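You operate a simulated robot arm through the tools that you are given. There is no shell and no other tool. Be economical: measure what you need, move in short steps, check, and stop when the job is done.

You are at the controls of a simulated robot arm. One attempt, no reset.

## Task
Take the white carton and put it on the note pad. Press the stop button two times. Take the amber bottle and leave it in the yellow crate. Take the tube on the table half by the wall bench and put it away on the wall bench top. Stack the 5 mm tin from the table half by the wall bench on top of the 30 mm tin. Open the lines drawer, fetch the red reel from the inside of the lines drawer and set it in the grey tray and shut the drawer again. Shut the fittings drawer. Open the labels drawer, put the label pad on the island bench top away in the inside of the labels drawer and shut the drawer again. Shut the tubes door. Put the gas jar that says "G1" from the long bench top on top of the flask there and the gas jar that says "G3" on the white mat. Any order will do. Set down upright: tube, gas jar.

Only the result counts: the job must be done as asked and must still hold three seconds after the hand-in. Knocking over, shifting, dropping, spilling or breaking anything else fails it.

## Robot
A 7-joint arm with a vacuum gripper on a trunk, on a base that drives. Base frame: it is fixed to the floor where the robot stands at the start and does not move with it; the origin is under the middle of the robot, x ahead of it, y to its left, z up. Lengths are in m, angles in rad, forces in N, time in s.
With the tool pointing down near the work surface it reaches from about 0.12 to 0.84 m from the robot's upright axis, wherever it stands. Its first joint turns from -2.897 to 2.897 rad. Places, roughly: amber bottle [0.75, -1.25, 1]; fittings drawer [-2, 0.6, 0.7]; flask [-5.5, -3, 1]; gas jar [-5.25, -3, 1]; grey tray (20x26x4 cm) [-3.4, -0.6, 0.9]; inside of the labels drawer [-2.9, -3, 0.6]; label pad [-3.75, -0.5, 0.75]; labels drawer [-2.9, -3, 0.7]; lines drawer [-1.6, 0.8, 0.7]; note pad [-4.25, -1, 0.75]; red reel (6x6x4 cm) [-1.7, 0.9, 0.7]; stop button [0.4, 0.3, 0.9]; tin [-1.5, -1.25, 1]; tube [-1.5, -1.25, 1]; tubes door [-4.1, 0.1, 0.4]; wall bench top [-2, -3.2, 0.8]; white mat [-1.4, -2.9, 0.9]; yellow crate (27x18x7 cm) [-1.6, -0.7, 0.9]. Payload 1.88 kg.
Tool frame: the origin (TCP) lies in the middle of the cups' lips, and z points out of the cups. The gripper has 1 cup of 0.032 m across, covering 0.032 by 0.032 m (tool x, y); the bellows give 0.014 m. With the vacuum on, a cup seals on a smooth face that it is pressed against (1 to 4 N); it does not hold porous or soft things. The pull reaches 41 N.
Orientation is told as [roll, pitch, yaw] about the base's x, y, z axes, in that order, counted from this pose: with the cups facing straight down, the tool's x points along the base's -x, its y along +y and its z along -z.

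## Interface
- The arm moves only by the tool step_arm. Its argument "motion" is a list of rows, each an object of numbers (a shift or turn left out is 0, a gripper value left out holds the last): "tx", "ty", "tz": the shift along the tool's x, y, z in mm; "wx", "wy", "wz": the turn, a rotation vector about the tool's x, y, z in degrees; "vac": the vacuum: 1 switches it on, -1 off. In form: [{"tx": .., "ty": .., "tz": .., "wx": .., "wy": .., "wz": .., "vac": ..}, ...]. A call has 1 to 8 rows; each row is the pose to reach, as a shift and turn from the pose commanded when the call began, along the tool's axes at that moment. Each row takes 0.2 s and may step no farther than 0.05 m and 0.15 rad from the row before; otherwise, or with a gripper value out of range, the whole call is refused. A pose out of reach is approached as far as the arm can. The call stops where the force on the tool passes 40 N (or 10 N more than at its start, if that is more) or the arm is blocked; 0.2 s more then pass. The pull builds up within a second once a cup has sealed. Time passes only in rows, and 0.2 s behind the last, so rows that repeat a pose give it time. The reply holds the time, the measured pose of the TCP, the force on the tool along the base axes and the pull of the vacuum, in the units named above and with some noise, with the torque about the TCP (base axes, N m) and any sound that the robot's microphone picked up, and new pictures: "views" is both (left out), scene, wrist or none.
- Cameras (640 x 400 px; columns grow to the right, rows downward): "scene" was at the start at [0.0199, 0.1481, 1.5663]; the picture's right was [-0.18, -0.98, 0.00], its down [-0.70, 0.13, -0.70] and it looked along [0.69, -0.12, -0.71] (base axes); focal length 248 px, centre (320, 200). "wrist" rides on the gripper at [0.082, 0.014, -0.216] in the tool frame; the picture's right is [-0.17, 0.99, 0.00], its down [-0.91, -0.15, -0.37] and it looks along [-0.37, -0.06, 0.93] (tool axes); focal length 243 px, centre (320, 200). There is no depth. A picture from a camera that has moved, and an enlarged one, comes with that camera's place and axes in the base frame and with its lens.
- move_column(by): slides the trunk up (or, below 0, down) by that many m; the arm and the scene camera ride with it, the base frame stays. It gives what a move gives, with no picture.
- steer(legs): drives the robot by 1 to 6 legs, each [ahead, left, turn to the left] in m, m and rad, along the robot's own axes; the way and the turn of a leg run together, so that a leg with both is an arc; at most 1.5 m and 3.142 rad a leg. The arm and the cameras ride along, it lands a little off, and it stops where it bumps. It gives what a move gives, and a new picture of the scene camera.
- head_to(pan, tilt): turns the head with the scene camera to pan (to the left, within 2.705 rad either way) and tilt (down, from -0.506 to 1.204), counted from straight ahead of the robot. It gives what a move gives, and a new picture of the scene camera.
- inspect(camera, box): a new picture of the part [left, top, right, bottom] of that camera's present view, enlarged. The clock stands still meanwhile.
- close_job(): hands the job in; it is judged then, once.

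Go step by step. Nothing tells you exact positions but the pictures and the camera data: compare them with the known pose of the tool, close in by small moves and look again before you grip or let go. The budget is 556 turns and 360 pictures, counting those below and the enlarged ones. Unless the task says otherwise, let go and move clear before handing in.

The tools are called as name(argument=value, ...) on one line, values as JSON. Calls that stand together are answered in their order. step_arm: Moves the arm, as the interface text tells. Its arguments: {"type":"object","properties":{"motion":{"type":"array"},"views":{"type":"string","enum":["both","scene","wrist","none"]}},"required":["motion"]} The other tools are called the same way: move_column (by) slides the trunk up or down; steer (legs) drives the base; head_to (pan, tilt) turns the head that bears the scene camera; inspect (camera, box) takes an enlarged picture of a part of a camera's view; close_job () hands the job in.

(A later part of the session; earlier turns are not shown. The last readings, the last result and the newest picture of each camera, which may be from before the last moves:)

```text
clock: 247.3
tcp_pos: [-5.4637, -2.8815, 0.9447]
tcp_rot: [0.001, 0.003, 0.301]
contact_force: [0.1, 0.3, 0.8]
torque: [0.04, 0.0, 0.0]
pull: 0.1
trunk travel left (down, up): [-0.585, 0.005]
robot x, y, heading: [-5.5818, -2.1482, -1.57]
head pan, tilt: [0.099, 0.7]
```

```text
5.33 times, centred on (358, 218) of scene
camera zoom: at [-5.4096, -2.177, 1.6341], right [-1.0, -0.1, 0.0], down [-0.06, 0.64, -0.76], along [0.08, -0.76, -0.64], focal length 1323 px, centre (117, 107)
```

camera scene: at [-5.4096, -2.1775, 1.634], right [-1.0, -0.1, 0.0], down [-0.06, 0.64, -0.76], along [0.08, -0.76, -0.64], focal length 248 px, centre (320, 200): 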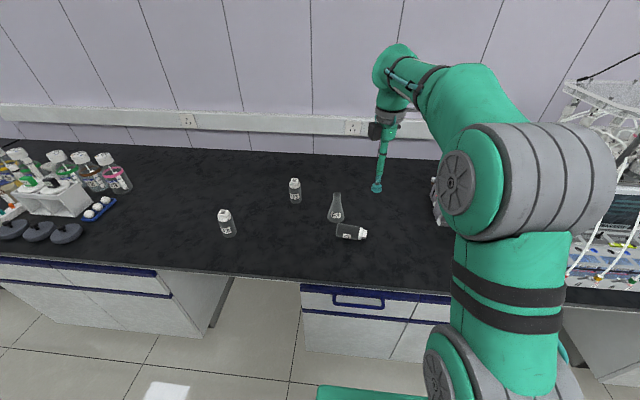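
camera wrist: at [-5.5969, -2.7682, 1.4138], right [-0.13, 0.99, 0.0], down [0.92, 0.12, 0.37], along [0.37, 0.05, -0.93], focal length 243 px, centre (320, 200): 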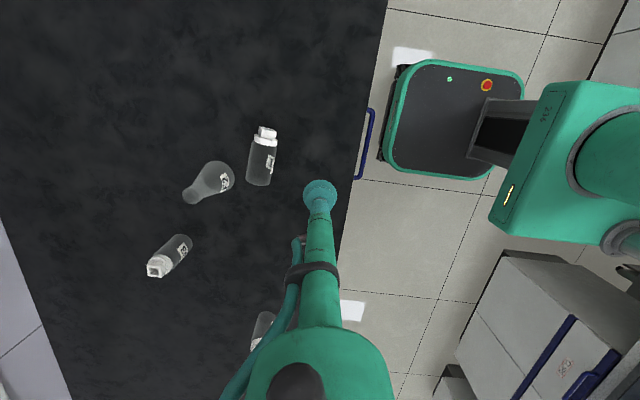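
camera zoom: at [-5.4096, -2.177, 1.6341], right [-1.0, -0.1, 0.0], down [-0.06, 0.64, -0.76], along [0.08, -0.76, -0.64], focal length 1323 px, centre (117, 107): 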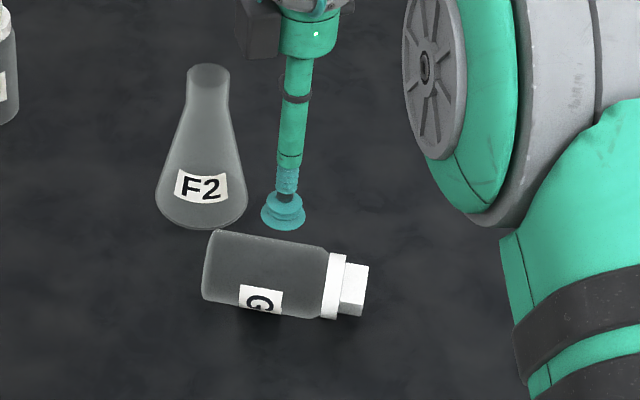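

The cup is centred on the jar's axis at mid-body. I'll descend with vacuum on.

step_arm(motion=[{"tz": 20, "vac": 1}, {"tz": 32}, {"tz": 37}, {"tz": 40}, {"tz": 42}], views="none")

```text
clock: 248.6
tcp_pos: [-5.4637, -2.8824, 0.9055]
tcp_rot: [-0.001, 0.003, 0.303]
contact_force: [-0.3, 1.6, 5.0]
torque: [0.17, 0.16, -0.05]
pull: 40.6
trunk travel left (down, up): [-0.585, 0.005]
robot x, y, heading: [-5.5797, -2.1514, -1.571]
head pan, tilt: [0.099, 0.7]
```

Sealed. I'll lift gently and retract a bit.

step_arm(motion=[{"tz": -5}, {"tz": -25}, {"tz": -55}, {"tz": -90}, {"tz": -125}, {"tz": -160}, {"tz": -195}, {"tz": -225}])

```text
clock: 250.3
tcp_pos: [-5.4619, -2.8811, 1.1288]
tcp_rot: [0.001, 0.003, 0.302]
contact_force: [0.3, 0.1, -2.1]
torque: [0.03, 0.01, -0.05]
pull: 41.0
trunk travel left (down, up): [-0.585, 0.005]
robot x, y, heading: [-5.5825, -2.1516, -1.57]
head pan, tilt: [0.099, 0.7]
camera scene: at [-5.4097, -2.177, 1.634], right [-1.0, -0.1, 0.0], down [-0.06, 0.64, -0.76], along [0.08, -0.76, -0.64], focal length 248 px, centre (320, 200)
camera wrist: at [-5.5439, -2.8941, 1.3454], right [-0.13, 0.99, 0.0], down [0.92, 0.12, 0.37], along [0.37, 0.05, -0.93], focal length 243 px, centre (320, 200)
```

scene: 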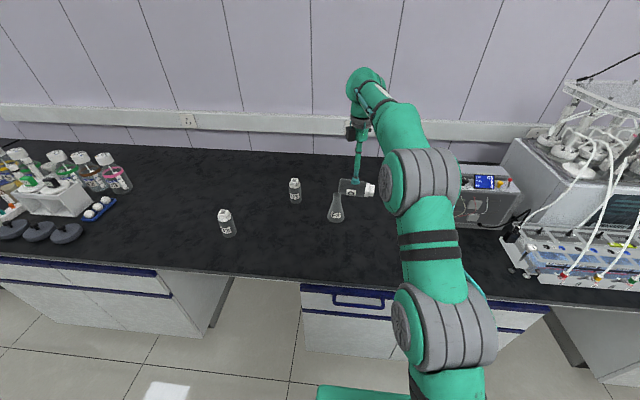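
wrist: 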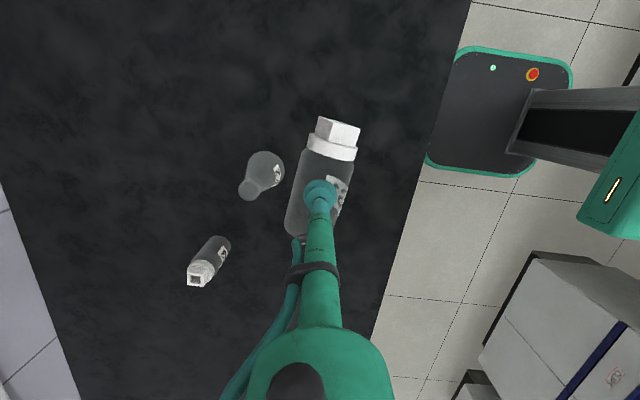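

Held at mid-body. I'll retract and raise, then spin so the tower points away from the robot.

step_arm(motion=[{"tx": -8, "ty": 32, "tz": -17}, {"tx": -17, "ty": 64, "tz": -34}, {"tx": -25, "ty": 95, "tz": -51}, {"tx": -34, "ty": 127, "tz": -69}, {"tx": -42, "ty": 159, "tz": -86}, {"tx": -51, "ty": 191, "tz": -103}, {"tx": -59, "ty": 222, "tz": -120}], views="none")

step_arm(motion=[{"wz": -8}, {"wz": -16}, {"wz": -24}, {"wz": -32}, {"wz": -40}, {"wz": -48}, {"wz": -56}, {"wz": -64}], views="none")

step_arm(motion=[{"wz": -8}, {"wz": -16}, {"wz": -24}, {"wz": -32}, {"wz": -40}])

```text
clock: 251.9
tcp_pos: [-5.4735, -2.6509, 1.2484]
tcp_rot: [-0.001, 0.002, 0.302]
contact_force: [-0.1, -1.1, -2.2]
torque: [-0.03, 0.04, 0.0]
pull: 40.2
trunk travel left (down, up): [-0.585, 0.005]
robot x, y, heading: [-5.578, -2.151, -1.569]
head pan, tilt: [0.099, 0.7]
```

```text
clock: 253.8
tcp_pos: [-5.473, -2.653, 1.2494]
tcp_rot: [0.002, 0.001, 1.421]
contact_force: [0.0, -0.6, -3.2]
torque: [0.0, 0.02, -0.02]
pull: 39.9
trunk travel left (down, up): [-0.585, 0.005]
robot x, y, heading: [-5.5774, -2.1531, -1.566]
head pan, tilt: [0.099, 0.7]
```

```text
clock: 254.9
tcp_pos: [-5.473, -2.6522, 1.2488]
tcp_rot: [0.002, 0.0, 2.119]
contact_force: [-0.4, 0.5, -1.6]
torque: [-0.01, 0.02, 0.0]
pull: 40.7
trunk travel left (down, up): [-0.585, 0.005]
robot x, y, heading: [-5.5812, -2.1493, -1.572]
head pan, tilt: [0.099, 0.7]
camera scene: at [-5.4097, -2.1769, 1.6341], right [-1.0, -0.1, 0.0], down [-0.06, 0.64, -0.76], along [0.08, -0.76, -0.64], focal length 248 px, centre (320, 200)
camera wrist: at [-5.4407, -2.7304, 1.4645], right [-0.93, -0.37, 0.0], down [-0.34, 0.86, 0.37], along [-0.14, 0.35, -0.93], focal length 243 px, centre (320, 200)
```

scene: 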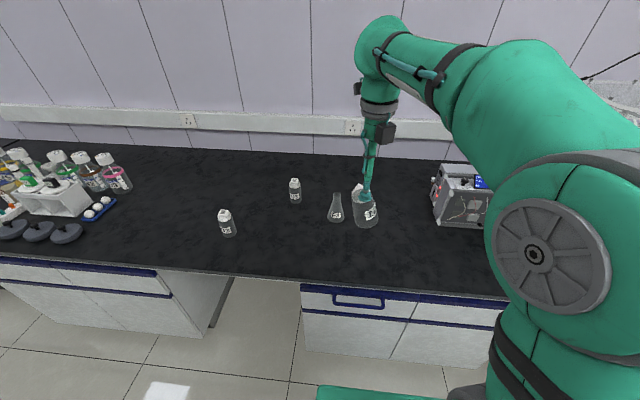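
wrist: 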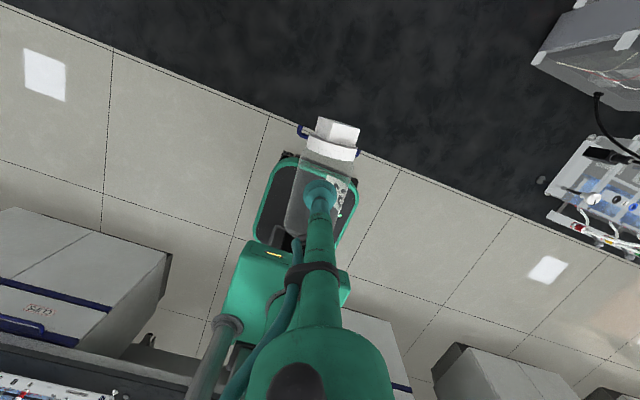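

The tower now points toward [0.24, -0.97]. I'll lower the trunk 0.2 m, then begin tilting with forward and upward motion.

move_column(by=-0.15)

step_arm(motion=[{"wx": -2.2, "wy": 7.2, "tz": -15}, {"wx": -4.5, "wy": 14.3, "tz": -30}, {"wx": -6.7, "wy": 21.5, "tz": -45}, {"wx": -8.9, "wy": 28.7, "tz": -60}, {"wx": -11.1, "wy": 35.8, "tz": -75}])

```text
clock: 256.7
tcp_pos: [-5.4727, -2.6514, 1.0981]
tcp_rot: [0.001, -0.001, 2.117]
contact_force: [-0.7, -0.4, -2.5]
torque: [-0.01, 0.0, 0.03]
pull: 40.9
trunk travel left (down, up): [-0.435, 0.155]
robot x, y, heading: [-5.5857, -2.1511, -1.568]
head pan, tilt: [0.099, 0.7]
```

```text
clock: 257.9
tcp_pos: [-5.4713, -2.6522, 1.1736]
tcp_rot: [0.225, 0.623, 2.19]
contact_force: [0.4, -1.0, -2.5]
torque: [0.05, 0.04, -0.01]
pull: 41.0
trunk travel left (down, up): [-0.435, 0.155]
robot x, y, heading: [-5.5776, -2.1466, -1.571]
head pan, tilt: [0.099, 0.7]
camera scene: at [-5.4097, -2.1767, 1.4841], right [-1.0, -0.1, 0.0], down [-0.06, 0.64, -0.76], along [0.08, -0.76, -0.64], focal length 248 px, centre (320, 200)
camera wrist: at [-5.4756, -2.5861, 1.3953], right [-0.94, -0.34, 0.08], down [-0.35, 0.9, -0.26], along [0.02, -0.28, -0.96], focal length 243 px, centre (320, 200)
```

scene: 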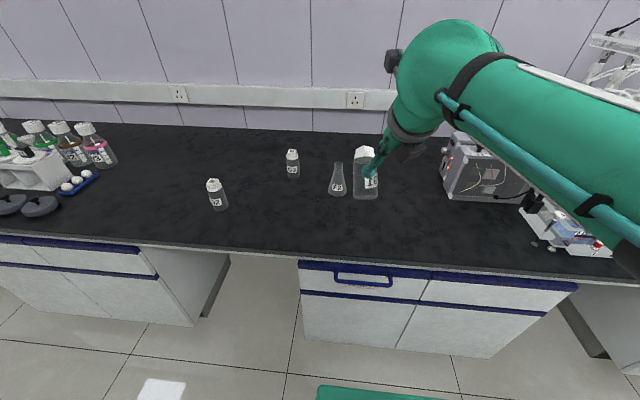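
wrist: 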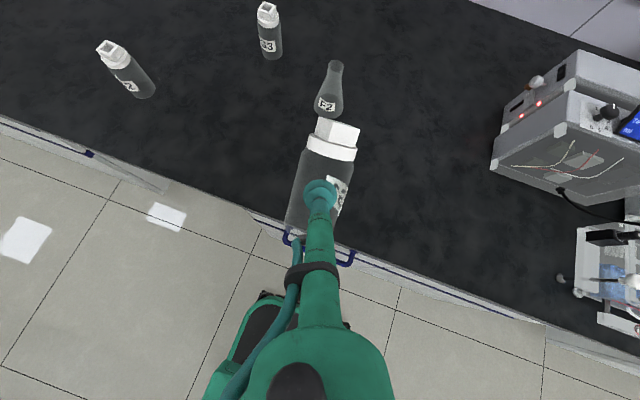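

The tilt works and the seal holds. I'll raise and advance, lower the trunk more, and continue tilting.

step_arm(motion=[{"tx": 33, "ty": 10, "tz": -12}, {"tx": 65, "ty": 20, "tz": -23}, {"tx": 98, "ty": 31, "tz": -35}, {"tx": 130, "ty": 41, "tz": -46}, {"tx": 163, "ty": 51, "tz": -58}], views="none")

move_column(by=-0.2)

step_arm(motion=[{"wx": -2.2, "wy": 7.2}, {"wx": -4.5, "wy": 14.3}, {"wx": -6.7, "wy": 21.5}, {"wx": -8.9, "wy": 28.7}])

```text
clock: 259.1
tcp_pos: [-5.4478, -2.75, 1.3256]
tcp_rot: [0.225, 0.62, 2.19]
contact_force: [0.2, -0.2, -2.9]
torque: [0.04, 0.01, -0.01]
pull: 40.7
trunk travel left (down, up): [-0.435, 0.155]
robot x, y, heading: [-5.5806, -2.1513, -1.573]
head pan, tilt: [0.099, 0.7]
```

```text
clock: 261.3
tcp_pos: [-5.4481, -2.7507, 1.1239]
tcp_rot: [0.225, 0.62, 2.19]
contact_force: [0.9, -0.3, -1.5]
torque: [0.06, -0.02, -0.01]
pull: 40.5
trunk travel left (down, up): [-0.235, 0.355]
robot x, y, heading: [-5.581, -2.1508, -1.57]
head pan, tilt: [0.099, 0.7]
```

```text
clock: 262.5
tcp_pos: [-5.4507, -2.7763, 1.2638]
tcp_rot: [0.743, 1.141, 2.6]
contact_force: [0.4, 0.5, -2.2]
torque: [0.1, 0.02, 0.02]
pull: 40.4
out of reach, approached as far as the arm can: row 3
trunk travel left (down, up): [-0.235, 0.355]
robot x, y, heading: [-5.5831, -2.1531, -1.569]
head pan, tilt: [0.099, 0.7]
stopped in row 4: the arm was blocked; the commanded pose is now the measured one
camera scene: at [-5.4097, -2.1896, 1.275], right [-1.0, -0.1, 0.0], down [-0.06, 0.65, -0.76], along [0.08, -0.75, -0.65], focal length 248 px, centre (320, 200)
camera wrist: at [-5.4815, -2.6, 1.408], right [-0.95, -0.27, 0.13], down [-0.27, 0.59, -0.76], along [0.13, -0.76, -0.64], focal length 243 px, centre (320, 200)
```

scene: 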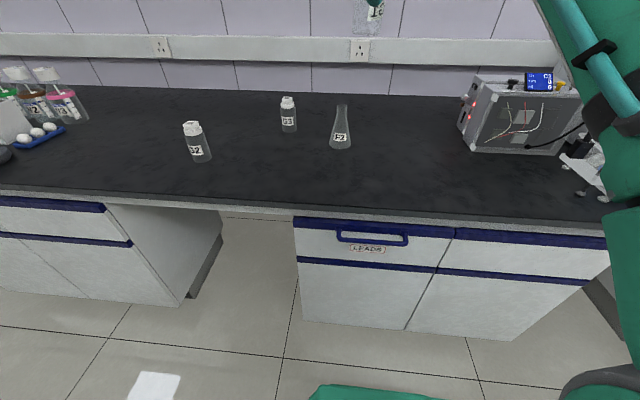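
wrist: 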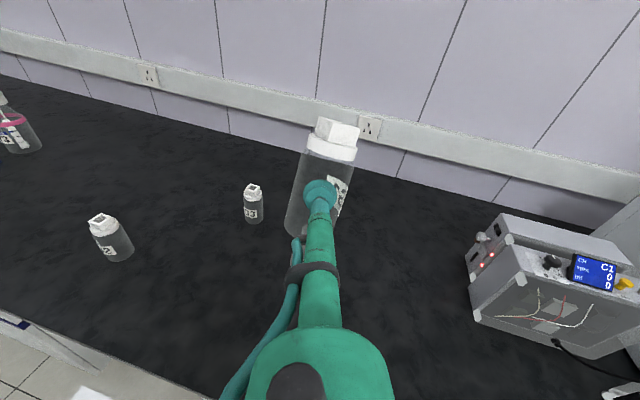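

The tilt is at 72°. I'll lower the trunk another 0.1 m and yaw left to align with the forearm, then finish the tilt.

move_column(by=-0.1)

step_arm(motion=[{"wx": 6.4, "wy": 2, "wz": -2.2}, {"wx": 12.7, "wy": 3.9, "wz": -4.3}, {"wx": 19.1, "wy": 5.9, "wz": -6.5}, {"wx": 25.4, "wy": 7.9, "wz": -8.7}], views="none")

```text
clock: 263.8
tcp_pos: [-5.4489, -2.7833, 1.1558]
tcp_rot: [0.701, 1.122, 2.562]
contact_force: [-0.5, 0.1, -2.4]
torque: [0.03, 0.05, -0.01]
pull: 40.7
trunk travel left (down, up): [-0.135, 0.455]
robot x, y, heading: [-5.5811, -2.1517, -1.568]
head pan, tilt: [0.099, 0.7]
```

```text
clock: 264.8
tcp_pos: [-5.4538, -2.7602, 1.1811]
tcp_rot: [0.789, 1.139, 3.131]
contact_force: [0.4, 0.5, -1.6]
torque: [0.06, 0.07, -0.06]
pull: 41.0
trunk travel left (down, up): [-0.135, 0.455]
robot x, y, heading: [-5.5853, -2.1521, -1.569]
head pan, tilt: [0.099, 0.7]
```

Now finishing the last 17° of tilt.

step_arm(motion=[{"wx": -2.5, "wy": 8.1}, {"wx": -5.05, "wy": 16.2}])

```text
clock: 265.4
tcp_pos: [-5.4534, -2.7613, 1.18]
tcp_rot: [1.558, 1.261, -2.431]
contact_force: [-0.7, 0.0, -1.7]
torque: [0.05, 0.05, 0.03]
pull: 40.4
trunk travel left (down, up): [-0.135, 0.455]
robot x, y, heading: [-5.5808, -2.1496, -1.568]
head pan, tilt: [0.099, 0.7]
camera scene: at [-5.4101, -2.1786, 1.1843], right [-1.0, -0.1, 0.0], down [-0.06, 0.64, -0.76], along [0.08, -0.76, -0.65], focal length 248 px, centre (320, 200)
camera wrist: at [-5.5862, -2.5937, 1.2629], right [-0.74, -0.66, 0.14], down [-0.35, 0.19, -0.92], along [0.57, -0.73, -0.37], focal length 243 px, centre (320, 200)
```

scene: 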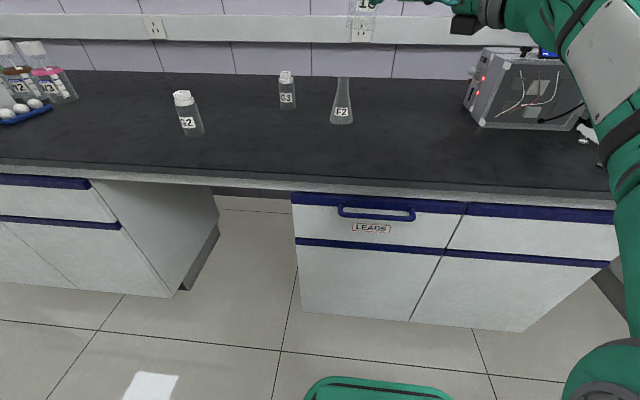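
wrist: 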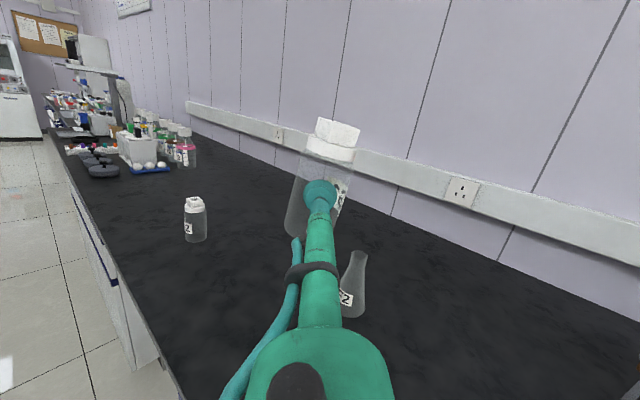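

G1 is nearly upright again with horizontal tool. I'll tilt the head up to verify its verticality.

head_to(pan=0.1, tilt=0.25)

inspect(camera="scene", box=[290, 120, 418, 250])

```text
clock: 266.3
tcp_pos: [-5.4513, -2.7614, 1.181]
tcp_rot: [1.551, 1.26, -2.433]
contact_force: [-0.3, -0.5, -2.2]
torque: [0.05, 0.04, 0.01]
pull: 41.2
trunk travel left (down, up): [-0.135, 0.455]
robot x, y, heading: [-5.5815, -2.1516, -1.572]
head pan, tilt: [0.099, 0.25]
camera scene: at [-5.4091, -2.1869, 1.2249], right [-1.0, -0.1, 0.0], down [-0.02, 0.25, -0.97], along [0.1, -0.96, -0.25], focal length 248 px, centre (320, 200)
```

scene: 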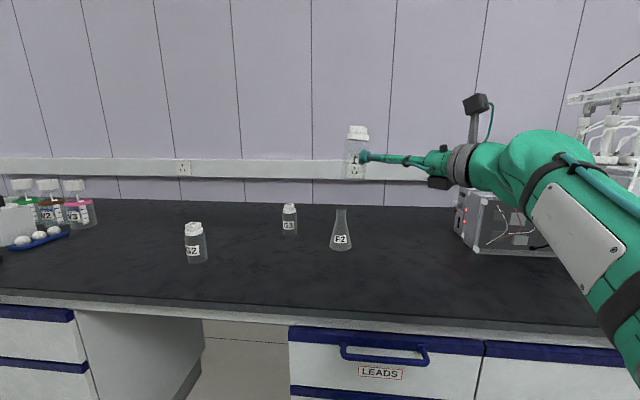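

```text
3.08 times, centred on (354, 185) of scene
camera zoom: at [-5.4091, -2.1869, 1.2249], right [-1.0, -0.1, 0.0], down [-0.02, 0.25, -0.97], along [0.1, -0.96, -0.25], focal length 763 px, centre (215, 246)
```

zoom: 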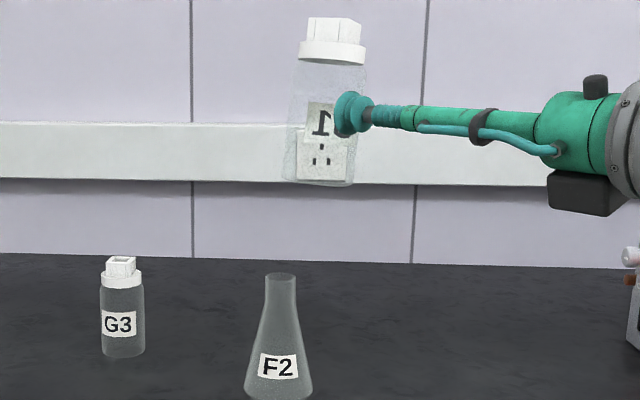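

G1 leans about 5° toward -x. I'll correct by rolling the tool -5.5° and check again.

step_arm(motion=[{"wz": -5.5}], views="none")

inspect(camera="scene", box=[322, 115, 402, 190])

inspect(camera="wrist", box=[240, 100, 400, 260])

```text
clock: 266.7
tcp_pos: [-5.4515, -2.7604, 1.1823]
tcp_rot: [1.561, 1.162, -2.425]
contact_force: [0.3, -0.2, -2.3]
torque: [0.02, 0.02, 0.0]
pull: 41.0
trunk travel left (down, up): [-0.135, 0.455]
robot x, y, heading: [-5.5839, -2.1519, -1.574]
head pan, tilt: [0.099, 0.25]
```

```text
5.33 times, centred on (362, 152) of scene
camera zoom: at [-5.4089, -2.1856, 1.2247], right [-1.0, -0.1, 0.0], down [-0.02, 0.25, -0.97], along [0.1, -0.96, -0.25], focal length 1323 px, centre (96, 453)
```

zoom: 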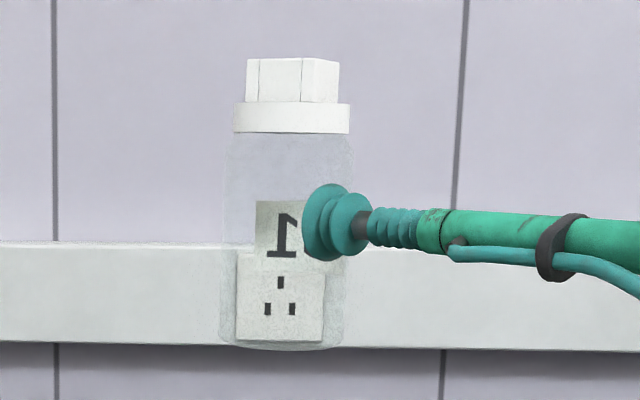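

```text
2.50 times, centred on (320, 180) of wrist
camera zoom: at [-5.5796, -2.5859, 1.2625], right [-0.73, -0.64, 0.24], down [-0.42, 0.13, -0.9], along [0.55, -0.75, -0.37], focal length 606 px, centre (320, 250)
```

zoom: 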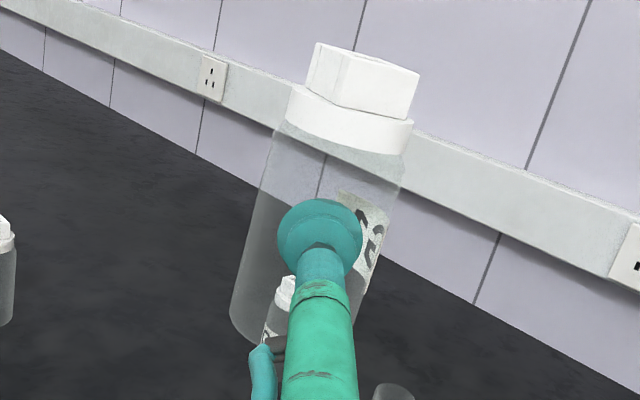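

G1 is now vertical within about half a degree. I'll move it above the flask mouth at this height.

step_arm(motion=[{"tx": -6, "ty": 15, "tz": 25}, {"tx": -13, "ty": 29, "tz": 50}, {"tx": -19, "ty": 44, "tz": 75}, {"tx": -25, "ty": 58, "tz": 100}, {"tx": -31, "ty": 73, "tz": 125}, {"tx": -38, "ty": 88, "tz": 150}, {"tx": -44, "ty": 102, "tz": 175}])

```text
clock: 268.3
tcp_pos: [-5.4182, -2.964, 1.1793]
tcp_rot: [1.561, 1.162, -2.426]
contact_force: [0.5, -0.3, -2.2]
torque: [0.06, 0.09, -0.05]
pull: 40.6
trunk travel left (down, up): [-0.135, 0.455]
robot x, y, heading: [-5.5861, -2.1511, -1.576]
head pan, tilt: [0.099, 0.25]
camera scene: at [-5.409, -2.1852, 1.2249], right [-1.0, -0.1, 0.0], down [-0.02, 0.25, -0.97], along [0.1, -0.96, -0.25], focal length 248 px, centre (320, 200)
camera wrist: at [-5.5463, -2.7909, 1.2605], right [-0.73, -0.65, 0.24], down [-0.42, 0.14, -0.9], along [0.55, -0.75, -0.37], focal length 243 px, centre (320, 200)
```

scene: 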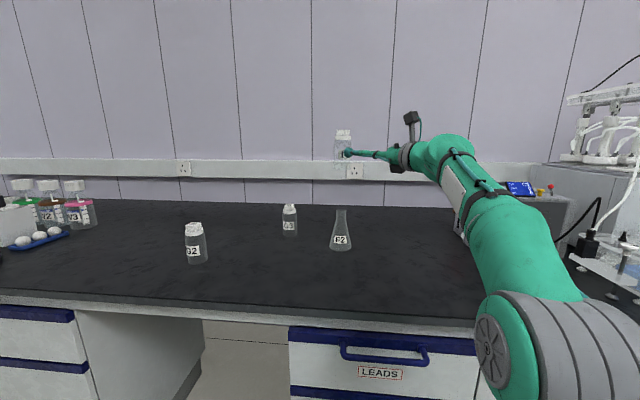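
wrist: 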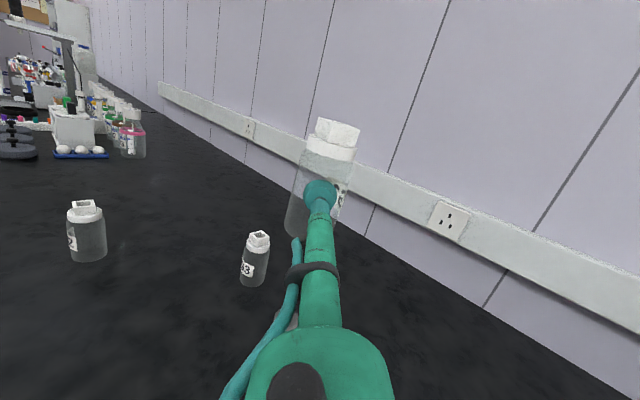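

In line. I'll lower to about 2 cm above the rim.

step_arm(motion=[{"tx": -27, "ty": -12}, {"tx": -54, "ty": -23}, {"tx": -80, "ty": -35}, {"tx": -106, "ty": -46}], views="none")

inspect(camera="scene", box=[302, 150, 382, 260])

inspect(camera="wrist", box=[240, 100, 400, 300])

```text
clock: 269.3
tcp_pos: [-5.4187, -2.9623, 1.0645]
tcp_rot: [1.561, 1.16, -2.421]
contact_force: [-0.4, 0.2, -3.5]
torque: [0.08, 0.08, -0.04]
pull: 40.6
trunk travel left (down, up): [-0.135, 0.455]
robot x, y, heading: [-5.581, -2.1505, -1.569]
head pan, tilt: [0.099, 0.25]
```

```text
3.64 times, centred on (342, 205) of scene
camera zoom: at [-5.409, -2.1852, 1.225], right [-1.0, -0.1, 0.0], down [-0.02, 0.25, -0.97], along [0.1, -0.96, -0.25], focal length 902 px, centre (240, 182)
```

zoom: 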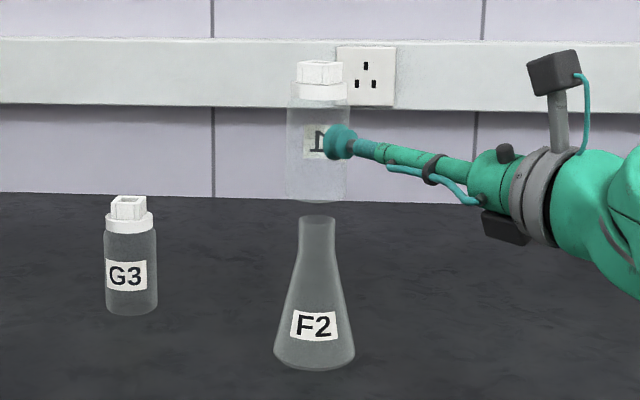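

```text
2.00 times, centred on (320, 200) of wrist
camera zoom: at [-5.5451, -2.7882, 1.1454], right [-0.73, -0.64, 0.24], down [-0.42, 0.13, -0.9], along [0.55, -0.75, -0.37], focal length 485 px, centre (320, 200)
```

zoom: 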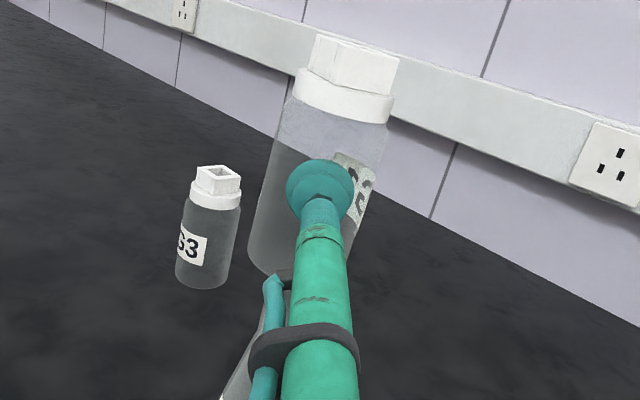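

Lateral alignment with the mouth is spot on. I'll lower slowly toward contact.

step_arm(motion=[{"tx": -4.6, "ty": -2}, {"tx": -9.2, "ty": -4}, {"tx": -13.8, "ty": -6}], views="none")

inspect(camera="scene", box=[318, 180, 366, 230])

```text
clock: 270.1
tcp_pos: [-5.4185, -2.9626, 1.0497]
tcp_rot: [1.562, 1.162, -2.424]
contact_force: [-1.1, -0.1, -2.2]
torque: [0.05, 0.07, -0.03]
pull: 41.0
trunk travel left (down, up): [-0.135, 0.455]
robot x, y, heading: [-5.5838, -2.1542, -1.57]
head pan, tilt: [0.099, 0.25]
```

```text
8.00 times, centred on (342, 205) of scene
camera zoom: at [-5.409, -2.1853, 1.2249], right [-1.0, -0.1, 0.0], down [-0.02, 0.25, -0.97], along [0.1, -0.96, -0.25], focal length 1985 px, centre (144, 160)
```

zoom: 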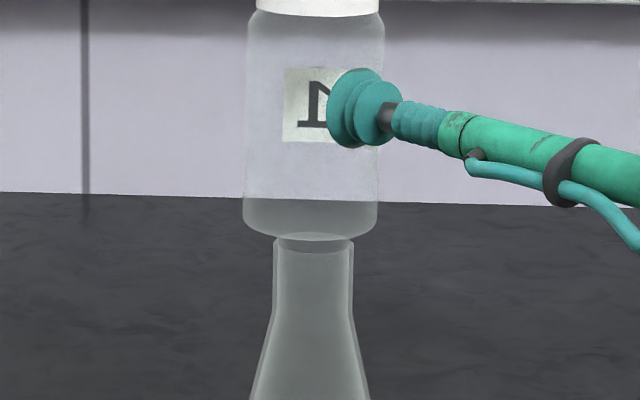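

About 9 mm remain and depth alignment is consistent. I'll continue with small steps.

step_arm(motion=[{"tx": -2.3, "ty": -1}, {"tx": -4.6, "ty": -2}, {"tx": -6.4, "ty": -2.8}], views="none")

step_arm(motion=[{"tx": -1, "ty": -0.4}, {"tx": -1.8, "ty": -0.8}], views="none")

```text
clock: 270.9
tcp_pos: [-5.4186, -2.964, 1.042]
tcp_rot: [1.559, 1.162, -2.425]
contact_force: [-0.7, 0.1, -2.0]
torque: [0.01, 0.08, 0.04]
pull: 40.6
trunk travel left (down, up): [-0.135, 0.455]
robot x, y, heading: [-5.5794, -2.1518, -1.572]
head pan, tilt: [0.099, 0.25]
```

```text
clock: 271.5
tcp_pos: [-5.4189, -2.965, 1.041]
tcp_rot: [1.563, 1.163, -2.424]
contact_force: [0.5, -0.5, -0.6]
torque: [-0.03, 0.02, 0.0]
pull: 40.7
trunk travel left (down, up): [-0.135, 0.455]
robot x, y, heading: [-5.5843, -2.1522, -1.569]
head pan, tilt: [0.099, 0.25]
```

The weight is starting to come off. One more millimetre.

step_arm(motion=[{"tx": -0.7, "ty": -0.3}, {"tx": -1.1, "ty": -0.5}], views="none")

inspect(camera="scene", box=[318, 150, 382, 230])

```text
clock: 272.1
tcp_pos: [-5.4179, -2.9646, 1.0398]
tcp_rot: [1.566, 1.16, -2.421]
contact_force: [-0.2, -1.4, 2.8]
torque: [-0.2, 0.03, -0.09]
pull: 40.6
trunk travel left (down, up): [-0.135, 0.455]
robot x, y, heading: [-5.5793, -2.15, -1.575]
head pan, tilt: [0.099, 0.25]
```

```text
5.00 times, centred on (350, 190) of scene
camera zoom: at [-5.4091, -2.1851, 1.225], right [-1.0, -0.1, 0.0], down [-0.02, 0.25, -0.97], along [0.1, -0.96, -0.25], focal length 1240 px, centre (170, 250)
```

zoom: 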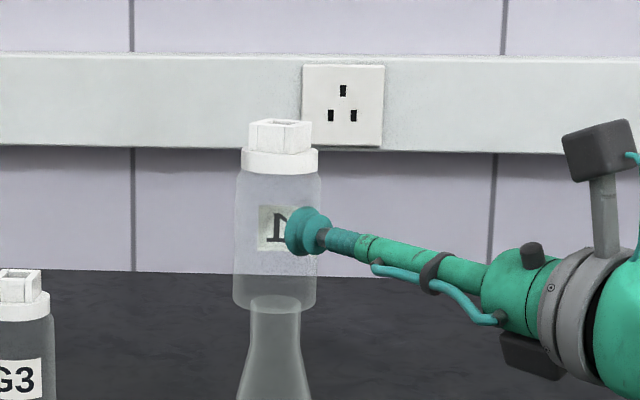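

The jar rests on the flask rim. I'll relieve the load slightly, release the vacuum, and back straight off.

step_arm(motion=[{"tx": 0.6, "ty": 0.3}, {"tx": 0.6, "ty": 0.3, "vac": -1}, {"tx": 0.6, "ty": 0.3}, {"tx": 0.6, "ty": 0.3}, {"tx": 0.6, "ty": 0.3, "tz": -2}, {"tx": 0.6, "ty": 0.3, "tz": -6}, {"tx": 0.6, "ty": 0.3, "tz": -20}, {"tx": 0.6, "ty": 0.3, "tz": -60}])

```text
clock: 273.9
tcp_pos: [-5.4582, -2.9198, 1.0398]
tcp_rot: [1.558, 1.162, -2.429]
contact_force: [1.2, 0.4, -0.2]
torque: [-0.04, -0.06, 0.01]
pull: 0.1
trunk travel left (down, up): [-0.135, 0.455]
robot x, y, heading: [-5.5823, -2.1534, -1.574]
head pan, tilt: [0.099, 0.25]
camera scene: at [-5.4088, -2.1856, 1.2249], right [-1.0, -0.1, 0.0], down [-0.02, 0.25, -0.97], along [0.1, -0.96, -0.25], focal length 248 px, centre (320, 200)
camera wrist: at [-5.5856, -2.7453, 1.1213], right [-0.73, -0.65, 0.24], down [-0.42, 0.14, -0.9], along [0.55, -0.75, -0.37], focal length 243 px, centre (320, 200)
```

scene: 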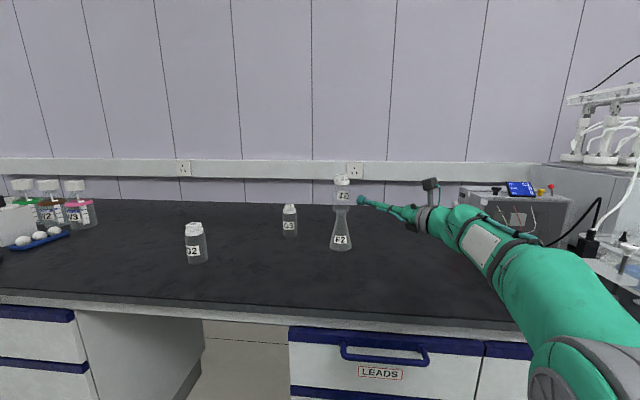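
wrist: 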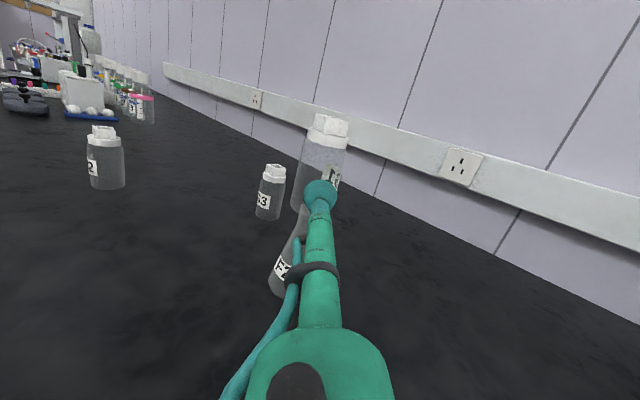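

G1 now stands upright on the flask. For G3 I'll retract first, then slide the base left with the tool well clear of the stack.

step_arm(motion=[{"tz": -45}, {"tz": -90}, {"tz": -135}, {"tz": -170, "tx": 20, "ty": 9}, {"tz": -200, "tx": 50, "ty": 22}, {"tz": -200, "tx": 80, "ty": 35}], views="none")

inspect(camera="scene", box=[270, 160, 398, 260])

```text
clock: 275.3
tcp_pos: [-5.5915, -2.772, 1.1265]
tcp_rot: [1.561, 1.163, -2.425]
contact_force: [0.6, -0.5, 0.6]
torque: [0.02, 0.0, 0.04]
pull: 0.1
trunk travel left (down, up): [-0.135, 0.455]
robot x, y, heading: [-5.5832, -2.1507, -1.567]
head pan, tilt: [0.099, 0.25]
```

```text
4.00 times, centred on (334, 210) of scene
camera zoom: at [-5.4089, -2.1853, 1.2249], right [-1.0, -0.1, 0.0], down [-0.02, 0.25, -0.97], along [0.1, -0.96, -0.25], focal length 992 px, centre (264, 160)
```

zoom: 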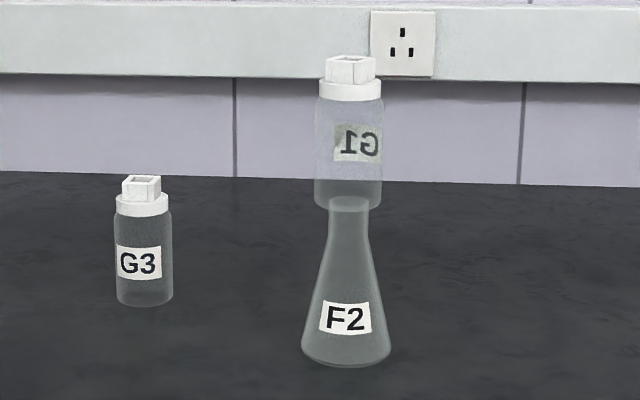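

The stack is stable. Now I'll drive left, then yaw the tool frontal.

steer(legs=[[0, 0.22, 0]])

step_arm(motion=[{"wx": -7.3, "wy": -3.2}, {"wx": -14.7, "wy": -6.4}, {"wx": -22, "wy": -9.5}])

```text
clock: 277.0
tcp_pos: [-5.3741, -2.7716, 1.1278]
tcp_rot: [1.563, 1.163, -2.426]
contact_force: [-0.1, 0.9, 0.2]
torque: [0.0, 0.0, -0.02]
pull: 0.2
trunk travel left (down, up): [-0.135, 0.455]
robot x, y, heading: [-5.3613, -2.1511, -1.572]
head pan, tilt: [0.099, 0.25]
camera scene: at [-5.1902, -2.1858, 1.2249], right [-1.0, -0.1, 0.0], down [-0.02, 0.25, -0.97], along [0.09, -0.96, -0.25], focal length 248 px, centre (320, 200)
```

scene: 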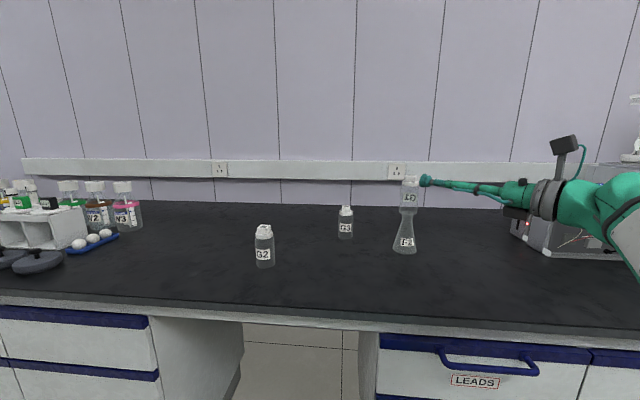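

```text
clock: 277.8
tcp_pos: [-5.3742, -2.7746, 1.1267]
tcp_rot: [1.555, 1.161, -2.853]
contact_force: [-0.2, 0.8, -0.2]
torque: [-0.01, -0.03, 0.02]
pull: 0.0
trunk travel left (down, up): [-0.135, 0.455]
robot x, y, heading: [-5.3648, -2.1525, -1.576]
head pan, tilt: [0.099, 0.25]
camera scene: at [-5.1892, -2.1879, 1.2249], right [-1.0, -0.1, 0.0], down [-0.02, 0.25, -0.97], along [0.09, -0.96, -0.25], focal length 248 px, centre (320, 200)
camera wrist: at [-5.4185, -2.5641, 1.2072], right [-0.93, -0.29, 0.24], down [-0.33, 0.3, -0.9], along [0.19, -0.91, -0.37], focal length 243 px, centre (320, 200)
```

scene: 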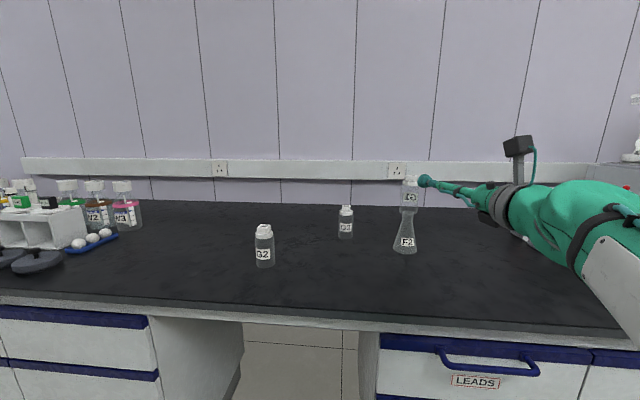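
wrist: 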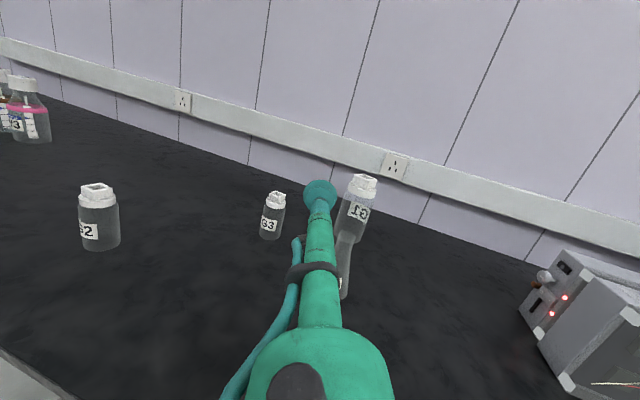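

The tool is frontal now. G3 is at about [-5.200, -3.088]. I'll move sideways and down in front of it with a slight nose-down pitch.

step_arm(motion=[{"tx": -23, "ty": -30, "tz": 15}, {"tx": -46, "ty": -60, "tz": 29}, {"tx": -70, "ty": -90, "tz": 44}, {"tx": -93, "ty": -119, "tz": 58}, {"tx": -116, "ty": -149, "tz": 73}, {"tx": -139, "ty": -179, "tz": 87}, {"tx": -139, "ty": -179, "tz": 87, "wx": 2.4, "wy": -5.5}])

```text
clock: 279.0
tcp_pos: [-5.2808, -2.8629, 0.875]
tcp_rot: [1.189, 1.176, 3.072]
contact_force: [-0.7, -0.4, 0.2]
torque: [0.03, -0.03, -0.02]
pull: 0.1
trunk travel left (down, up): [-0.135, 0.455]
robot x, y, heading: [-5.3645, -2.152, -1.57]
head pan, tilt: [0.099, 0.25]
stopped in row 6: the arm was blocked; the commanded pose is now the measured one
camera scene: at [-5.1877, -2.1951, 1.2243], right [-1.0, -0.1, 0.0], down [-0.03, 0.25, -0.97], along [0.09, -0.96, -0.26], focal length 248 px, centre (320, 200)
camera wrist: at [-5.3217, -2.665, 0.9864], right [-0.93, -0.3, 0.2], down [-0.32, 0.43, -0.85], along [0.17, -0.85, -0.5], focal length 243 px, centre (320, 200)
```

scene: 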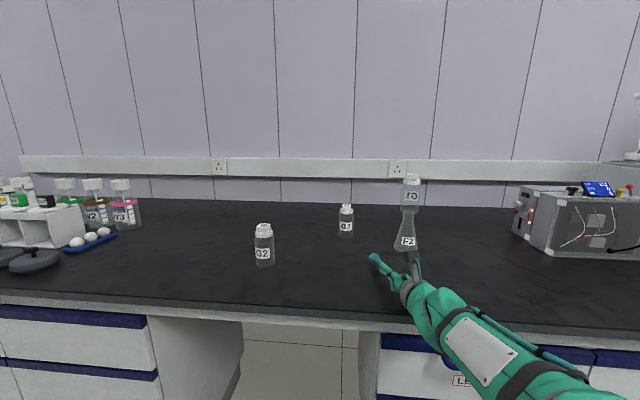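
wrist: 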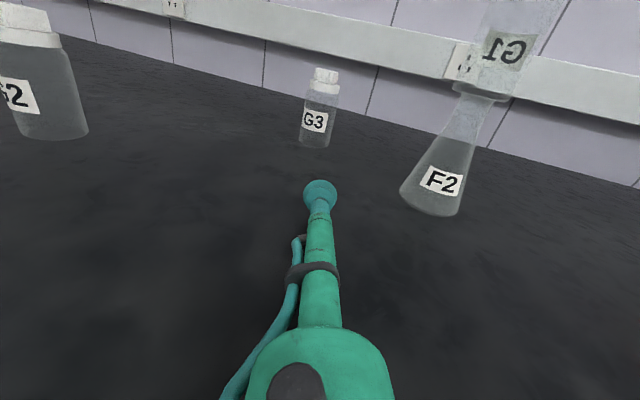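

The wrist limit pulled the cup low, to z≈0.875, still clear of the bench. I'll raise it, lower the trunk 0.1 m, and retry.

step_arm(motion=[{"tx": 37, "ty": 14, "tz": -6}, {"tx": 74, "ty": 28, "tz": -12}, {"tx": 120, "ty": 46, "tz": -19}], views="none")

move_column(by=-0.1)

```text
clock: 279.8
tcp_pos: [-5.2818, -2.8533, 1.0094]
tcp_rot: [1.213, 1.18, 3.094]
contact_force: [0.7, -0.3, -0.4]
torque: [-0.02, 0.01, 0.01]
pull: 0.0
trunk travel left (down, up): [-0.135, 0.455]
robot x, y, heading: [-5.3641, -2.1499, -1.575]
head pan, tilt: [0.099, 0.25]
```

```text
clock: 281.1
tcp_pos: [-5.2814, -2.8522, 0.9104]
tcp_rot: [1.217, 1.18, 3.096]
contact_force: [0.7, -0.2, -0.4]
torque: [0.02, 0.0, 0.0]
pull: 0.1
trunk travel left (down, up): [-0.035, 0.555]
robot x, y, heading: [-5.3658, -2.1494, -1.573]
head pan, tilt: [0.099, 0.25]
```

Good. Now I'll advance toward G3, stopping 4 cm short.

step_arm(motion=[{"tx": 9, "ty": 1, "tz": 38}, {"tx": 18, "ty": 1, "tz": 75}, {"tx": 28, "ty": 2, "tz": 113}, {"tx": 35, "ty": 2, "tz": 148}, {"tx": 41, "ty": 3, "tz": 180}])

```text
clock: 282.3
tcp_pos: [-5.2192, -3.025, 0.9261]
tcp_rot: [1.22, 1.179, 3.097]
contact_force: [-0.1, 0.3, 1.5]
torque: [0.07, 0.04, -0.01]
pull: 0.0
trunk travel left (down, up): [-0.035, 0.555]
robot x, y, heading: [-5.3638, -2.1494, -1.576]
head pan, tilt: [0.099, 0.25]
camera scene: at [-5.1903, -2.1855, 1.1249], right [-1.0, -0.1, 0.0], down [-0.02, 0.25, -0.97], along [0.09, -0.96, -0.25], focal length 248 px, centre (320, 200)
camera wrist: at [-5.2594, -2.8257, 1.0358], right [-0.93, -0.3, 0.2], down [-0.32, 0.42, -0.85], along [0.17, -0.86, -0.49], focal length 243 px, centre (320, 200)
```

scene: 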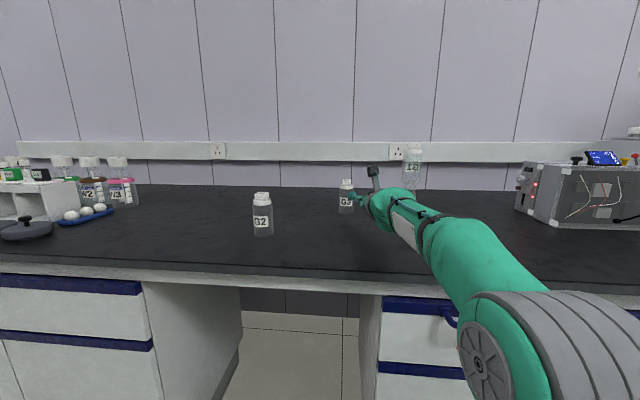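
wrist: 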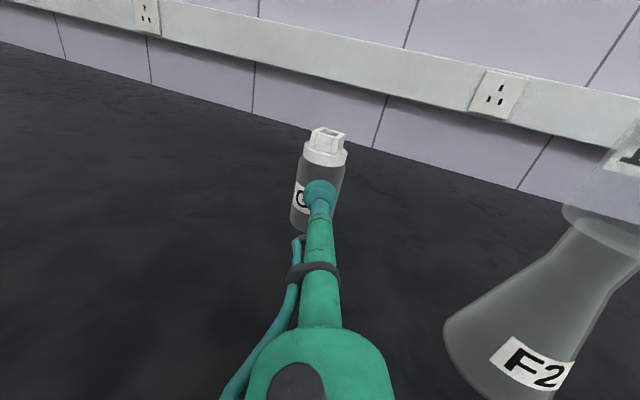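

inspect(camera="wrist", box=[260, 110, 380, 240])

inspect(camera="scene", box=[320, 165, 384, 225])

```text
3.08 times, centred on (320, 175) of wrist
camera zoom: at [-5.2594, -2.8257, 1.0358], right [-0.93, -0.3, 0.2], down [-0.32, 0.42, -0.85], along [0.17, -0.86, -0.49], focal length 746 px, centre (320, 277)
```

zoom: 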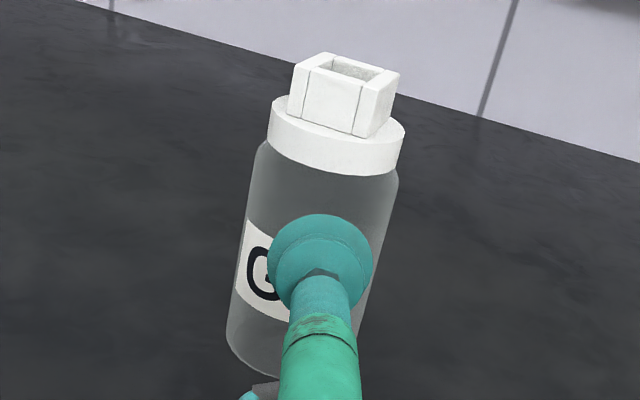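

```text
6.67 times, centred on (352, 195) of scene
camera zoom: at [-5.1903, -2.1855, 1.1249], right [-1.0, -0.1, 0.0], down [-0.02, 0.25, -0.97], along [0.09, -0.96, -0.25], focal length 1654 px, centre (107, 233)
```

zoom: 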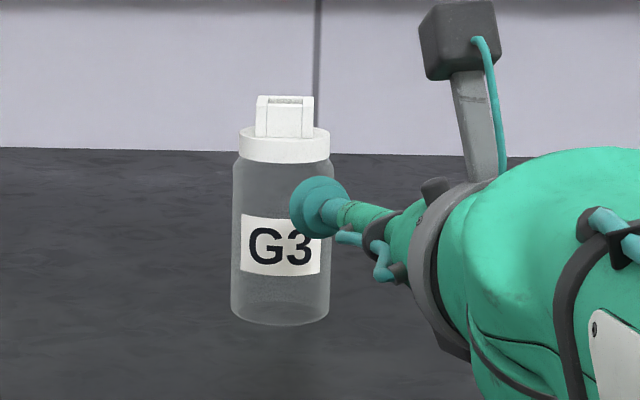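

The tool axis runs through the jar's axis. I'll switch on the vacuum and advance to contact.

step_arm(motion=[{"tz": 15, "vac": 1}, {"tz": 28}, {"tz": 35}, {"tz": 38}], views="none")

```text
clock: 283.3
tcp_pos: [-5.2091, -3.0624, 0.9206]
tcp_rot: [1.221, 1.179, 3.097]
contact_force: [0.8, -0.7, 0.9]
torque: [-0.2, -0.03, 0.03]
pull: 40.9
trunk travel left (down, up): [-0.035, 0.555]
robot x, y, heading: [-5.3622, -2.1517, -1.573]
head pan, tilt: [0.099, 0.25]
```

Sealed. I'll lift gently and retract.

step_arm(motion=[{"tx": 5, "ty": 2, "tz": -1}, {"tx": 20, "ty": 8, "tz": -3}, {"tx": 45, "ty": 17, "tz": -6}, {"tx": 75, "ty": 29, "tz": -11}, {"tx": 105, "ty": 41, "tz": -15}, {"tx": 135, "ty": 52, "tz": -19}, {"tx": 165, "ty": 64, "tz": -24}])

```text
clock: 284.9
tcp_pos: [-5.2078, -3.0687, 1.0821]
tcp_rot: [1.15, 1.175, 3.033]
contact_force: [0.9, -1.1, -0.2]
torque: [0.19, 0.07, 0.07]
pull: 41.0
trunk travel left (down, up): [-0.035, 0.555]
robot x, y, heading: [-5.3591, -2.1541, -1.572]
head pan, tilt: [0.099, 0.25]
camera scene: at [-5.1899, -2.1882, 1.1244], right [-1.0, -0.1, 0.0], down [-0.02, 0.25, -0.97], along [0.09, -0.96, -0.25], focal length 248 px, centre (320, 200)
camera wrist: at [-5.2465, -2.873, 1.1958], right [-0.93, -0.3, 0.19], down [-0.32, 0.44, -0.84], along [0.17, -0.84, -0.51], focal length 243 px, centre (320, 200)
```

scene: 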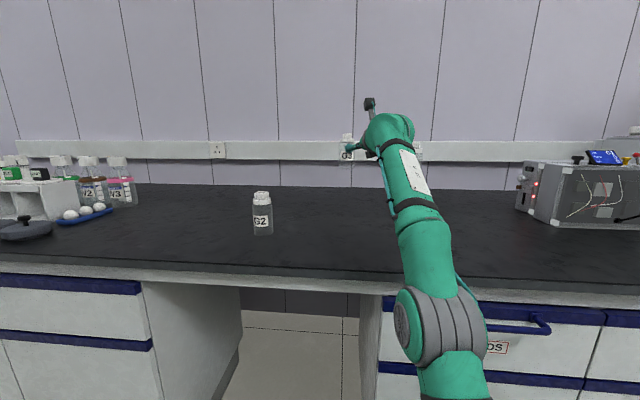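
wrist: 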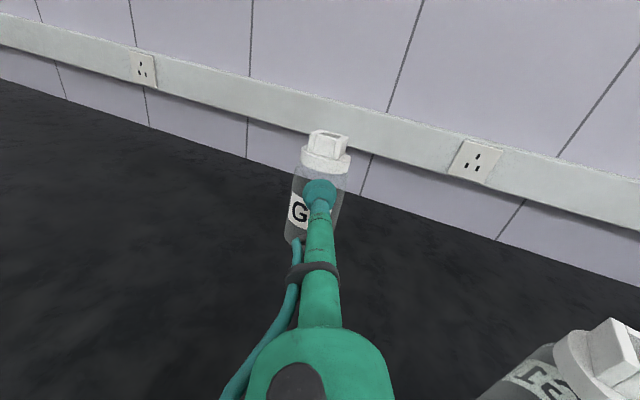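

G3 is held. I'll retract straight back, away from the stack.

step_arm(motion=[{"tx": 2, "ty": -9, "tz": -32}, {"tx": 5, "ty": -19, "tz": -69}, {"tx": 7, "ty": -29, "tz": -104}, {"tx": 10, "ty": -39, "tz": -138}, {"tx": 12, "ty": -48, "tz": -173}, {"tx": 15, "ty": -58, "tz": -207}, {"tx": 17, "ty": -68, "tz": -242}], views="scene")

```text
clock: 286.5
tcp_pos: [-5.201, -2.8746, 1.2134]
tcp_rot: [1.187, 1.175, 3.067]
contact_force: [-0.7, -1.3, -3.8]
torque: [-0.1, -0.02, 0.04]
pull: 40.9
out of reach, approached as far as the arm can: row 2, 3, 4, 5, 6, 7
trunk travel left (down, up): [-0.035, 0.555]
robot x, y, heading: [-5.3636, -2.1538, -1.57]
head pan, tilt: [0.099, 0.25]
camera scene: at [-5.1902, -2.1861, 1.1249], right [-1.0, -0.1, 0.0], down [-0.02, 0.25, -0.97], along [0.09, -0.96, -0.25], focal length 248 px, centre (320, 200)
```

scene: 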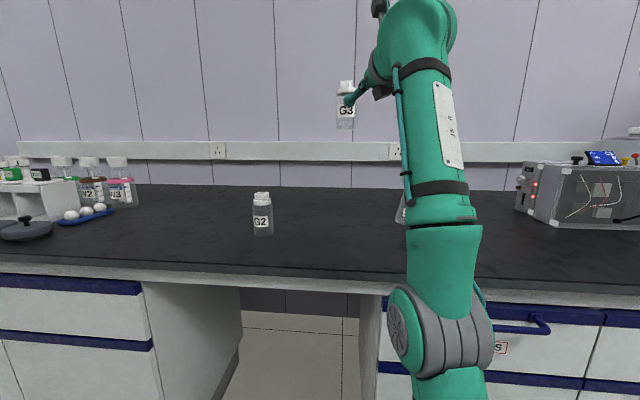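

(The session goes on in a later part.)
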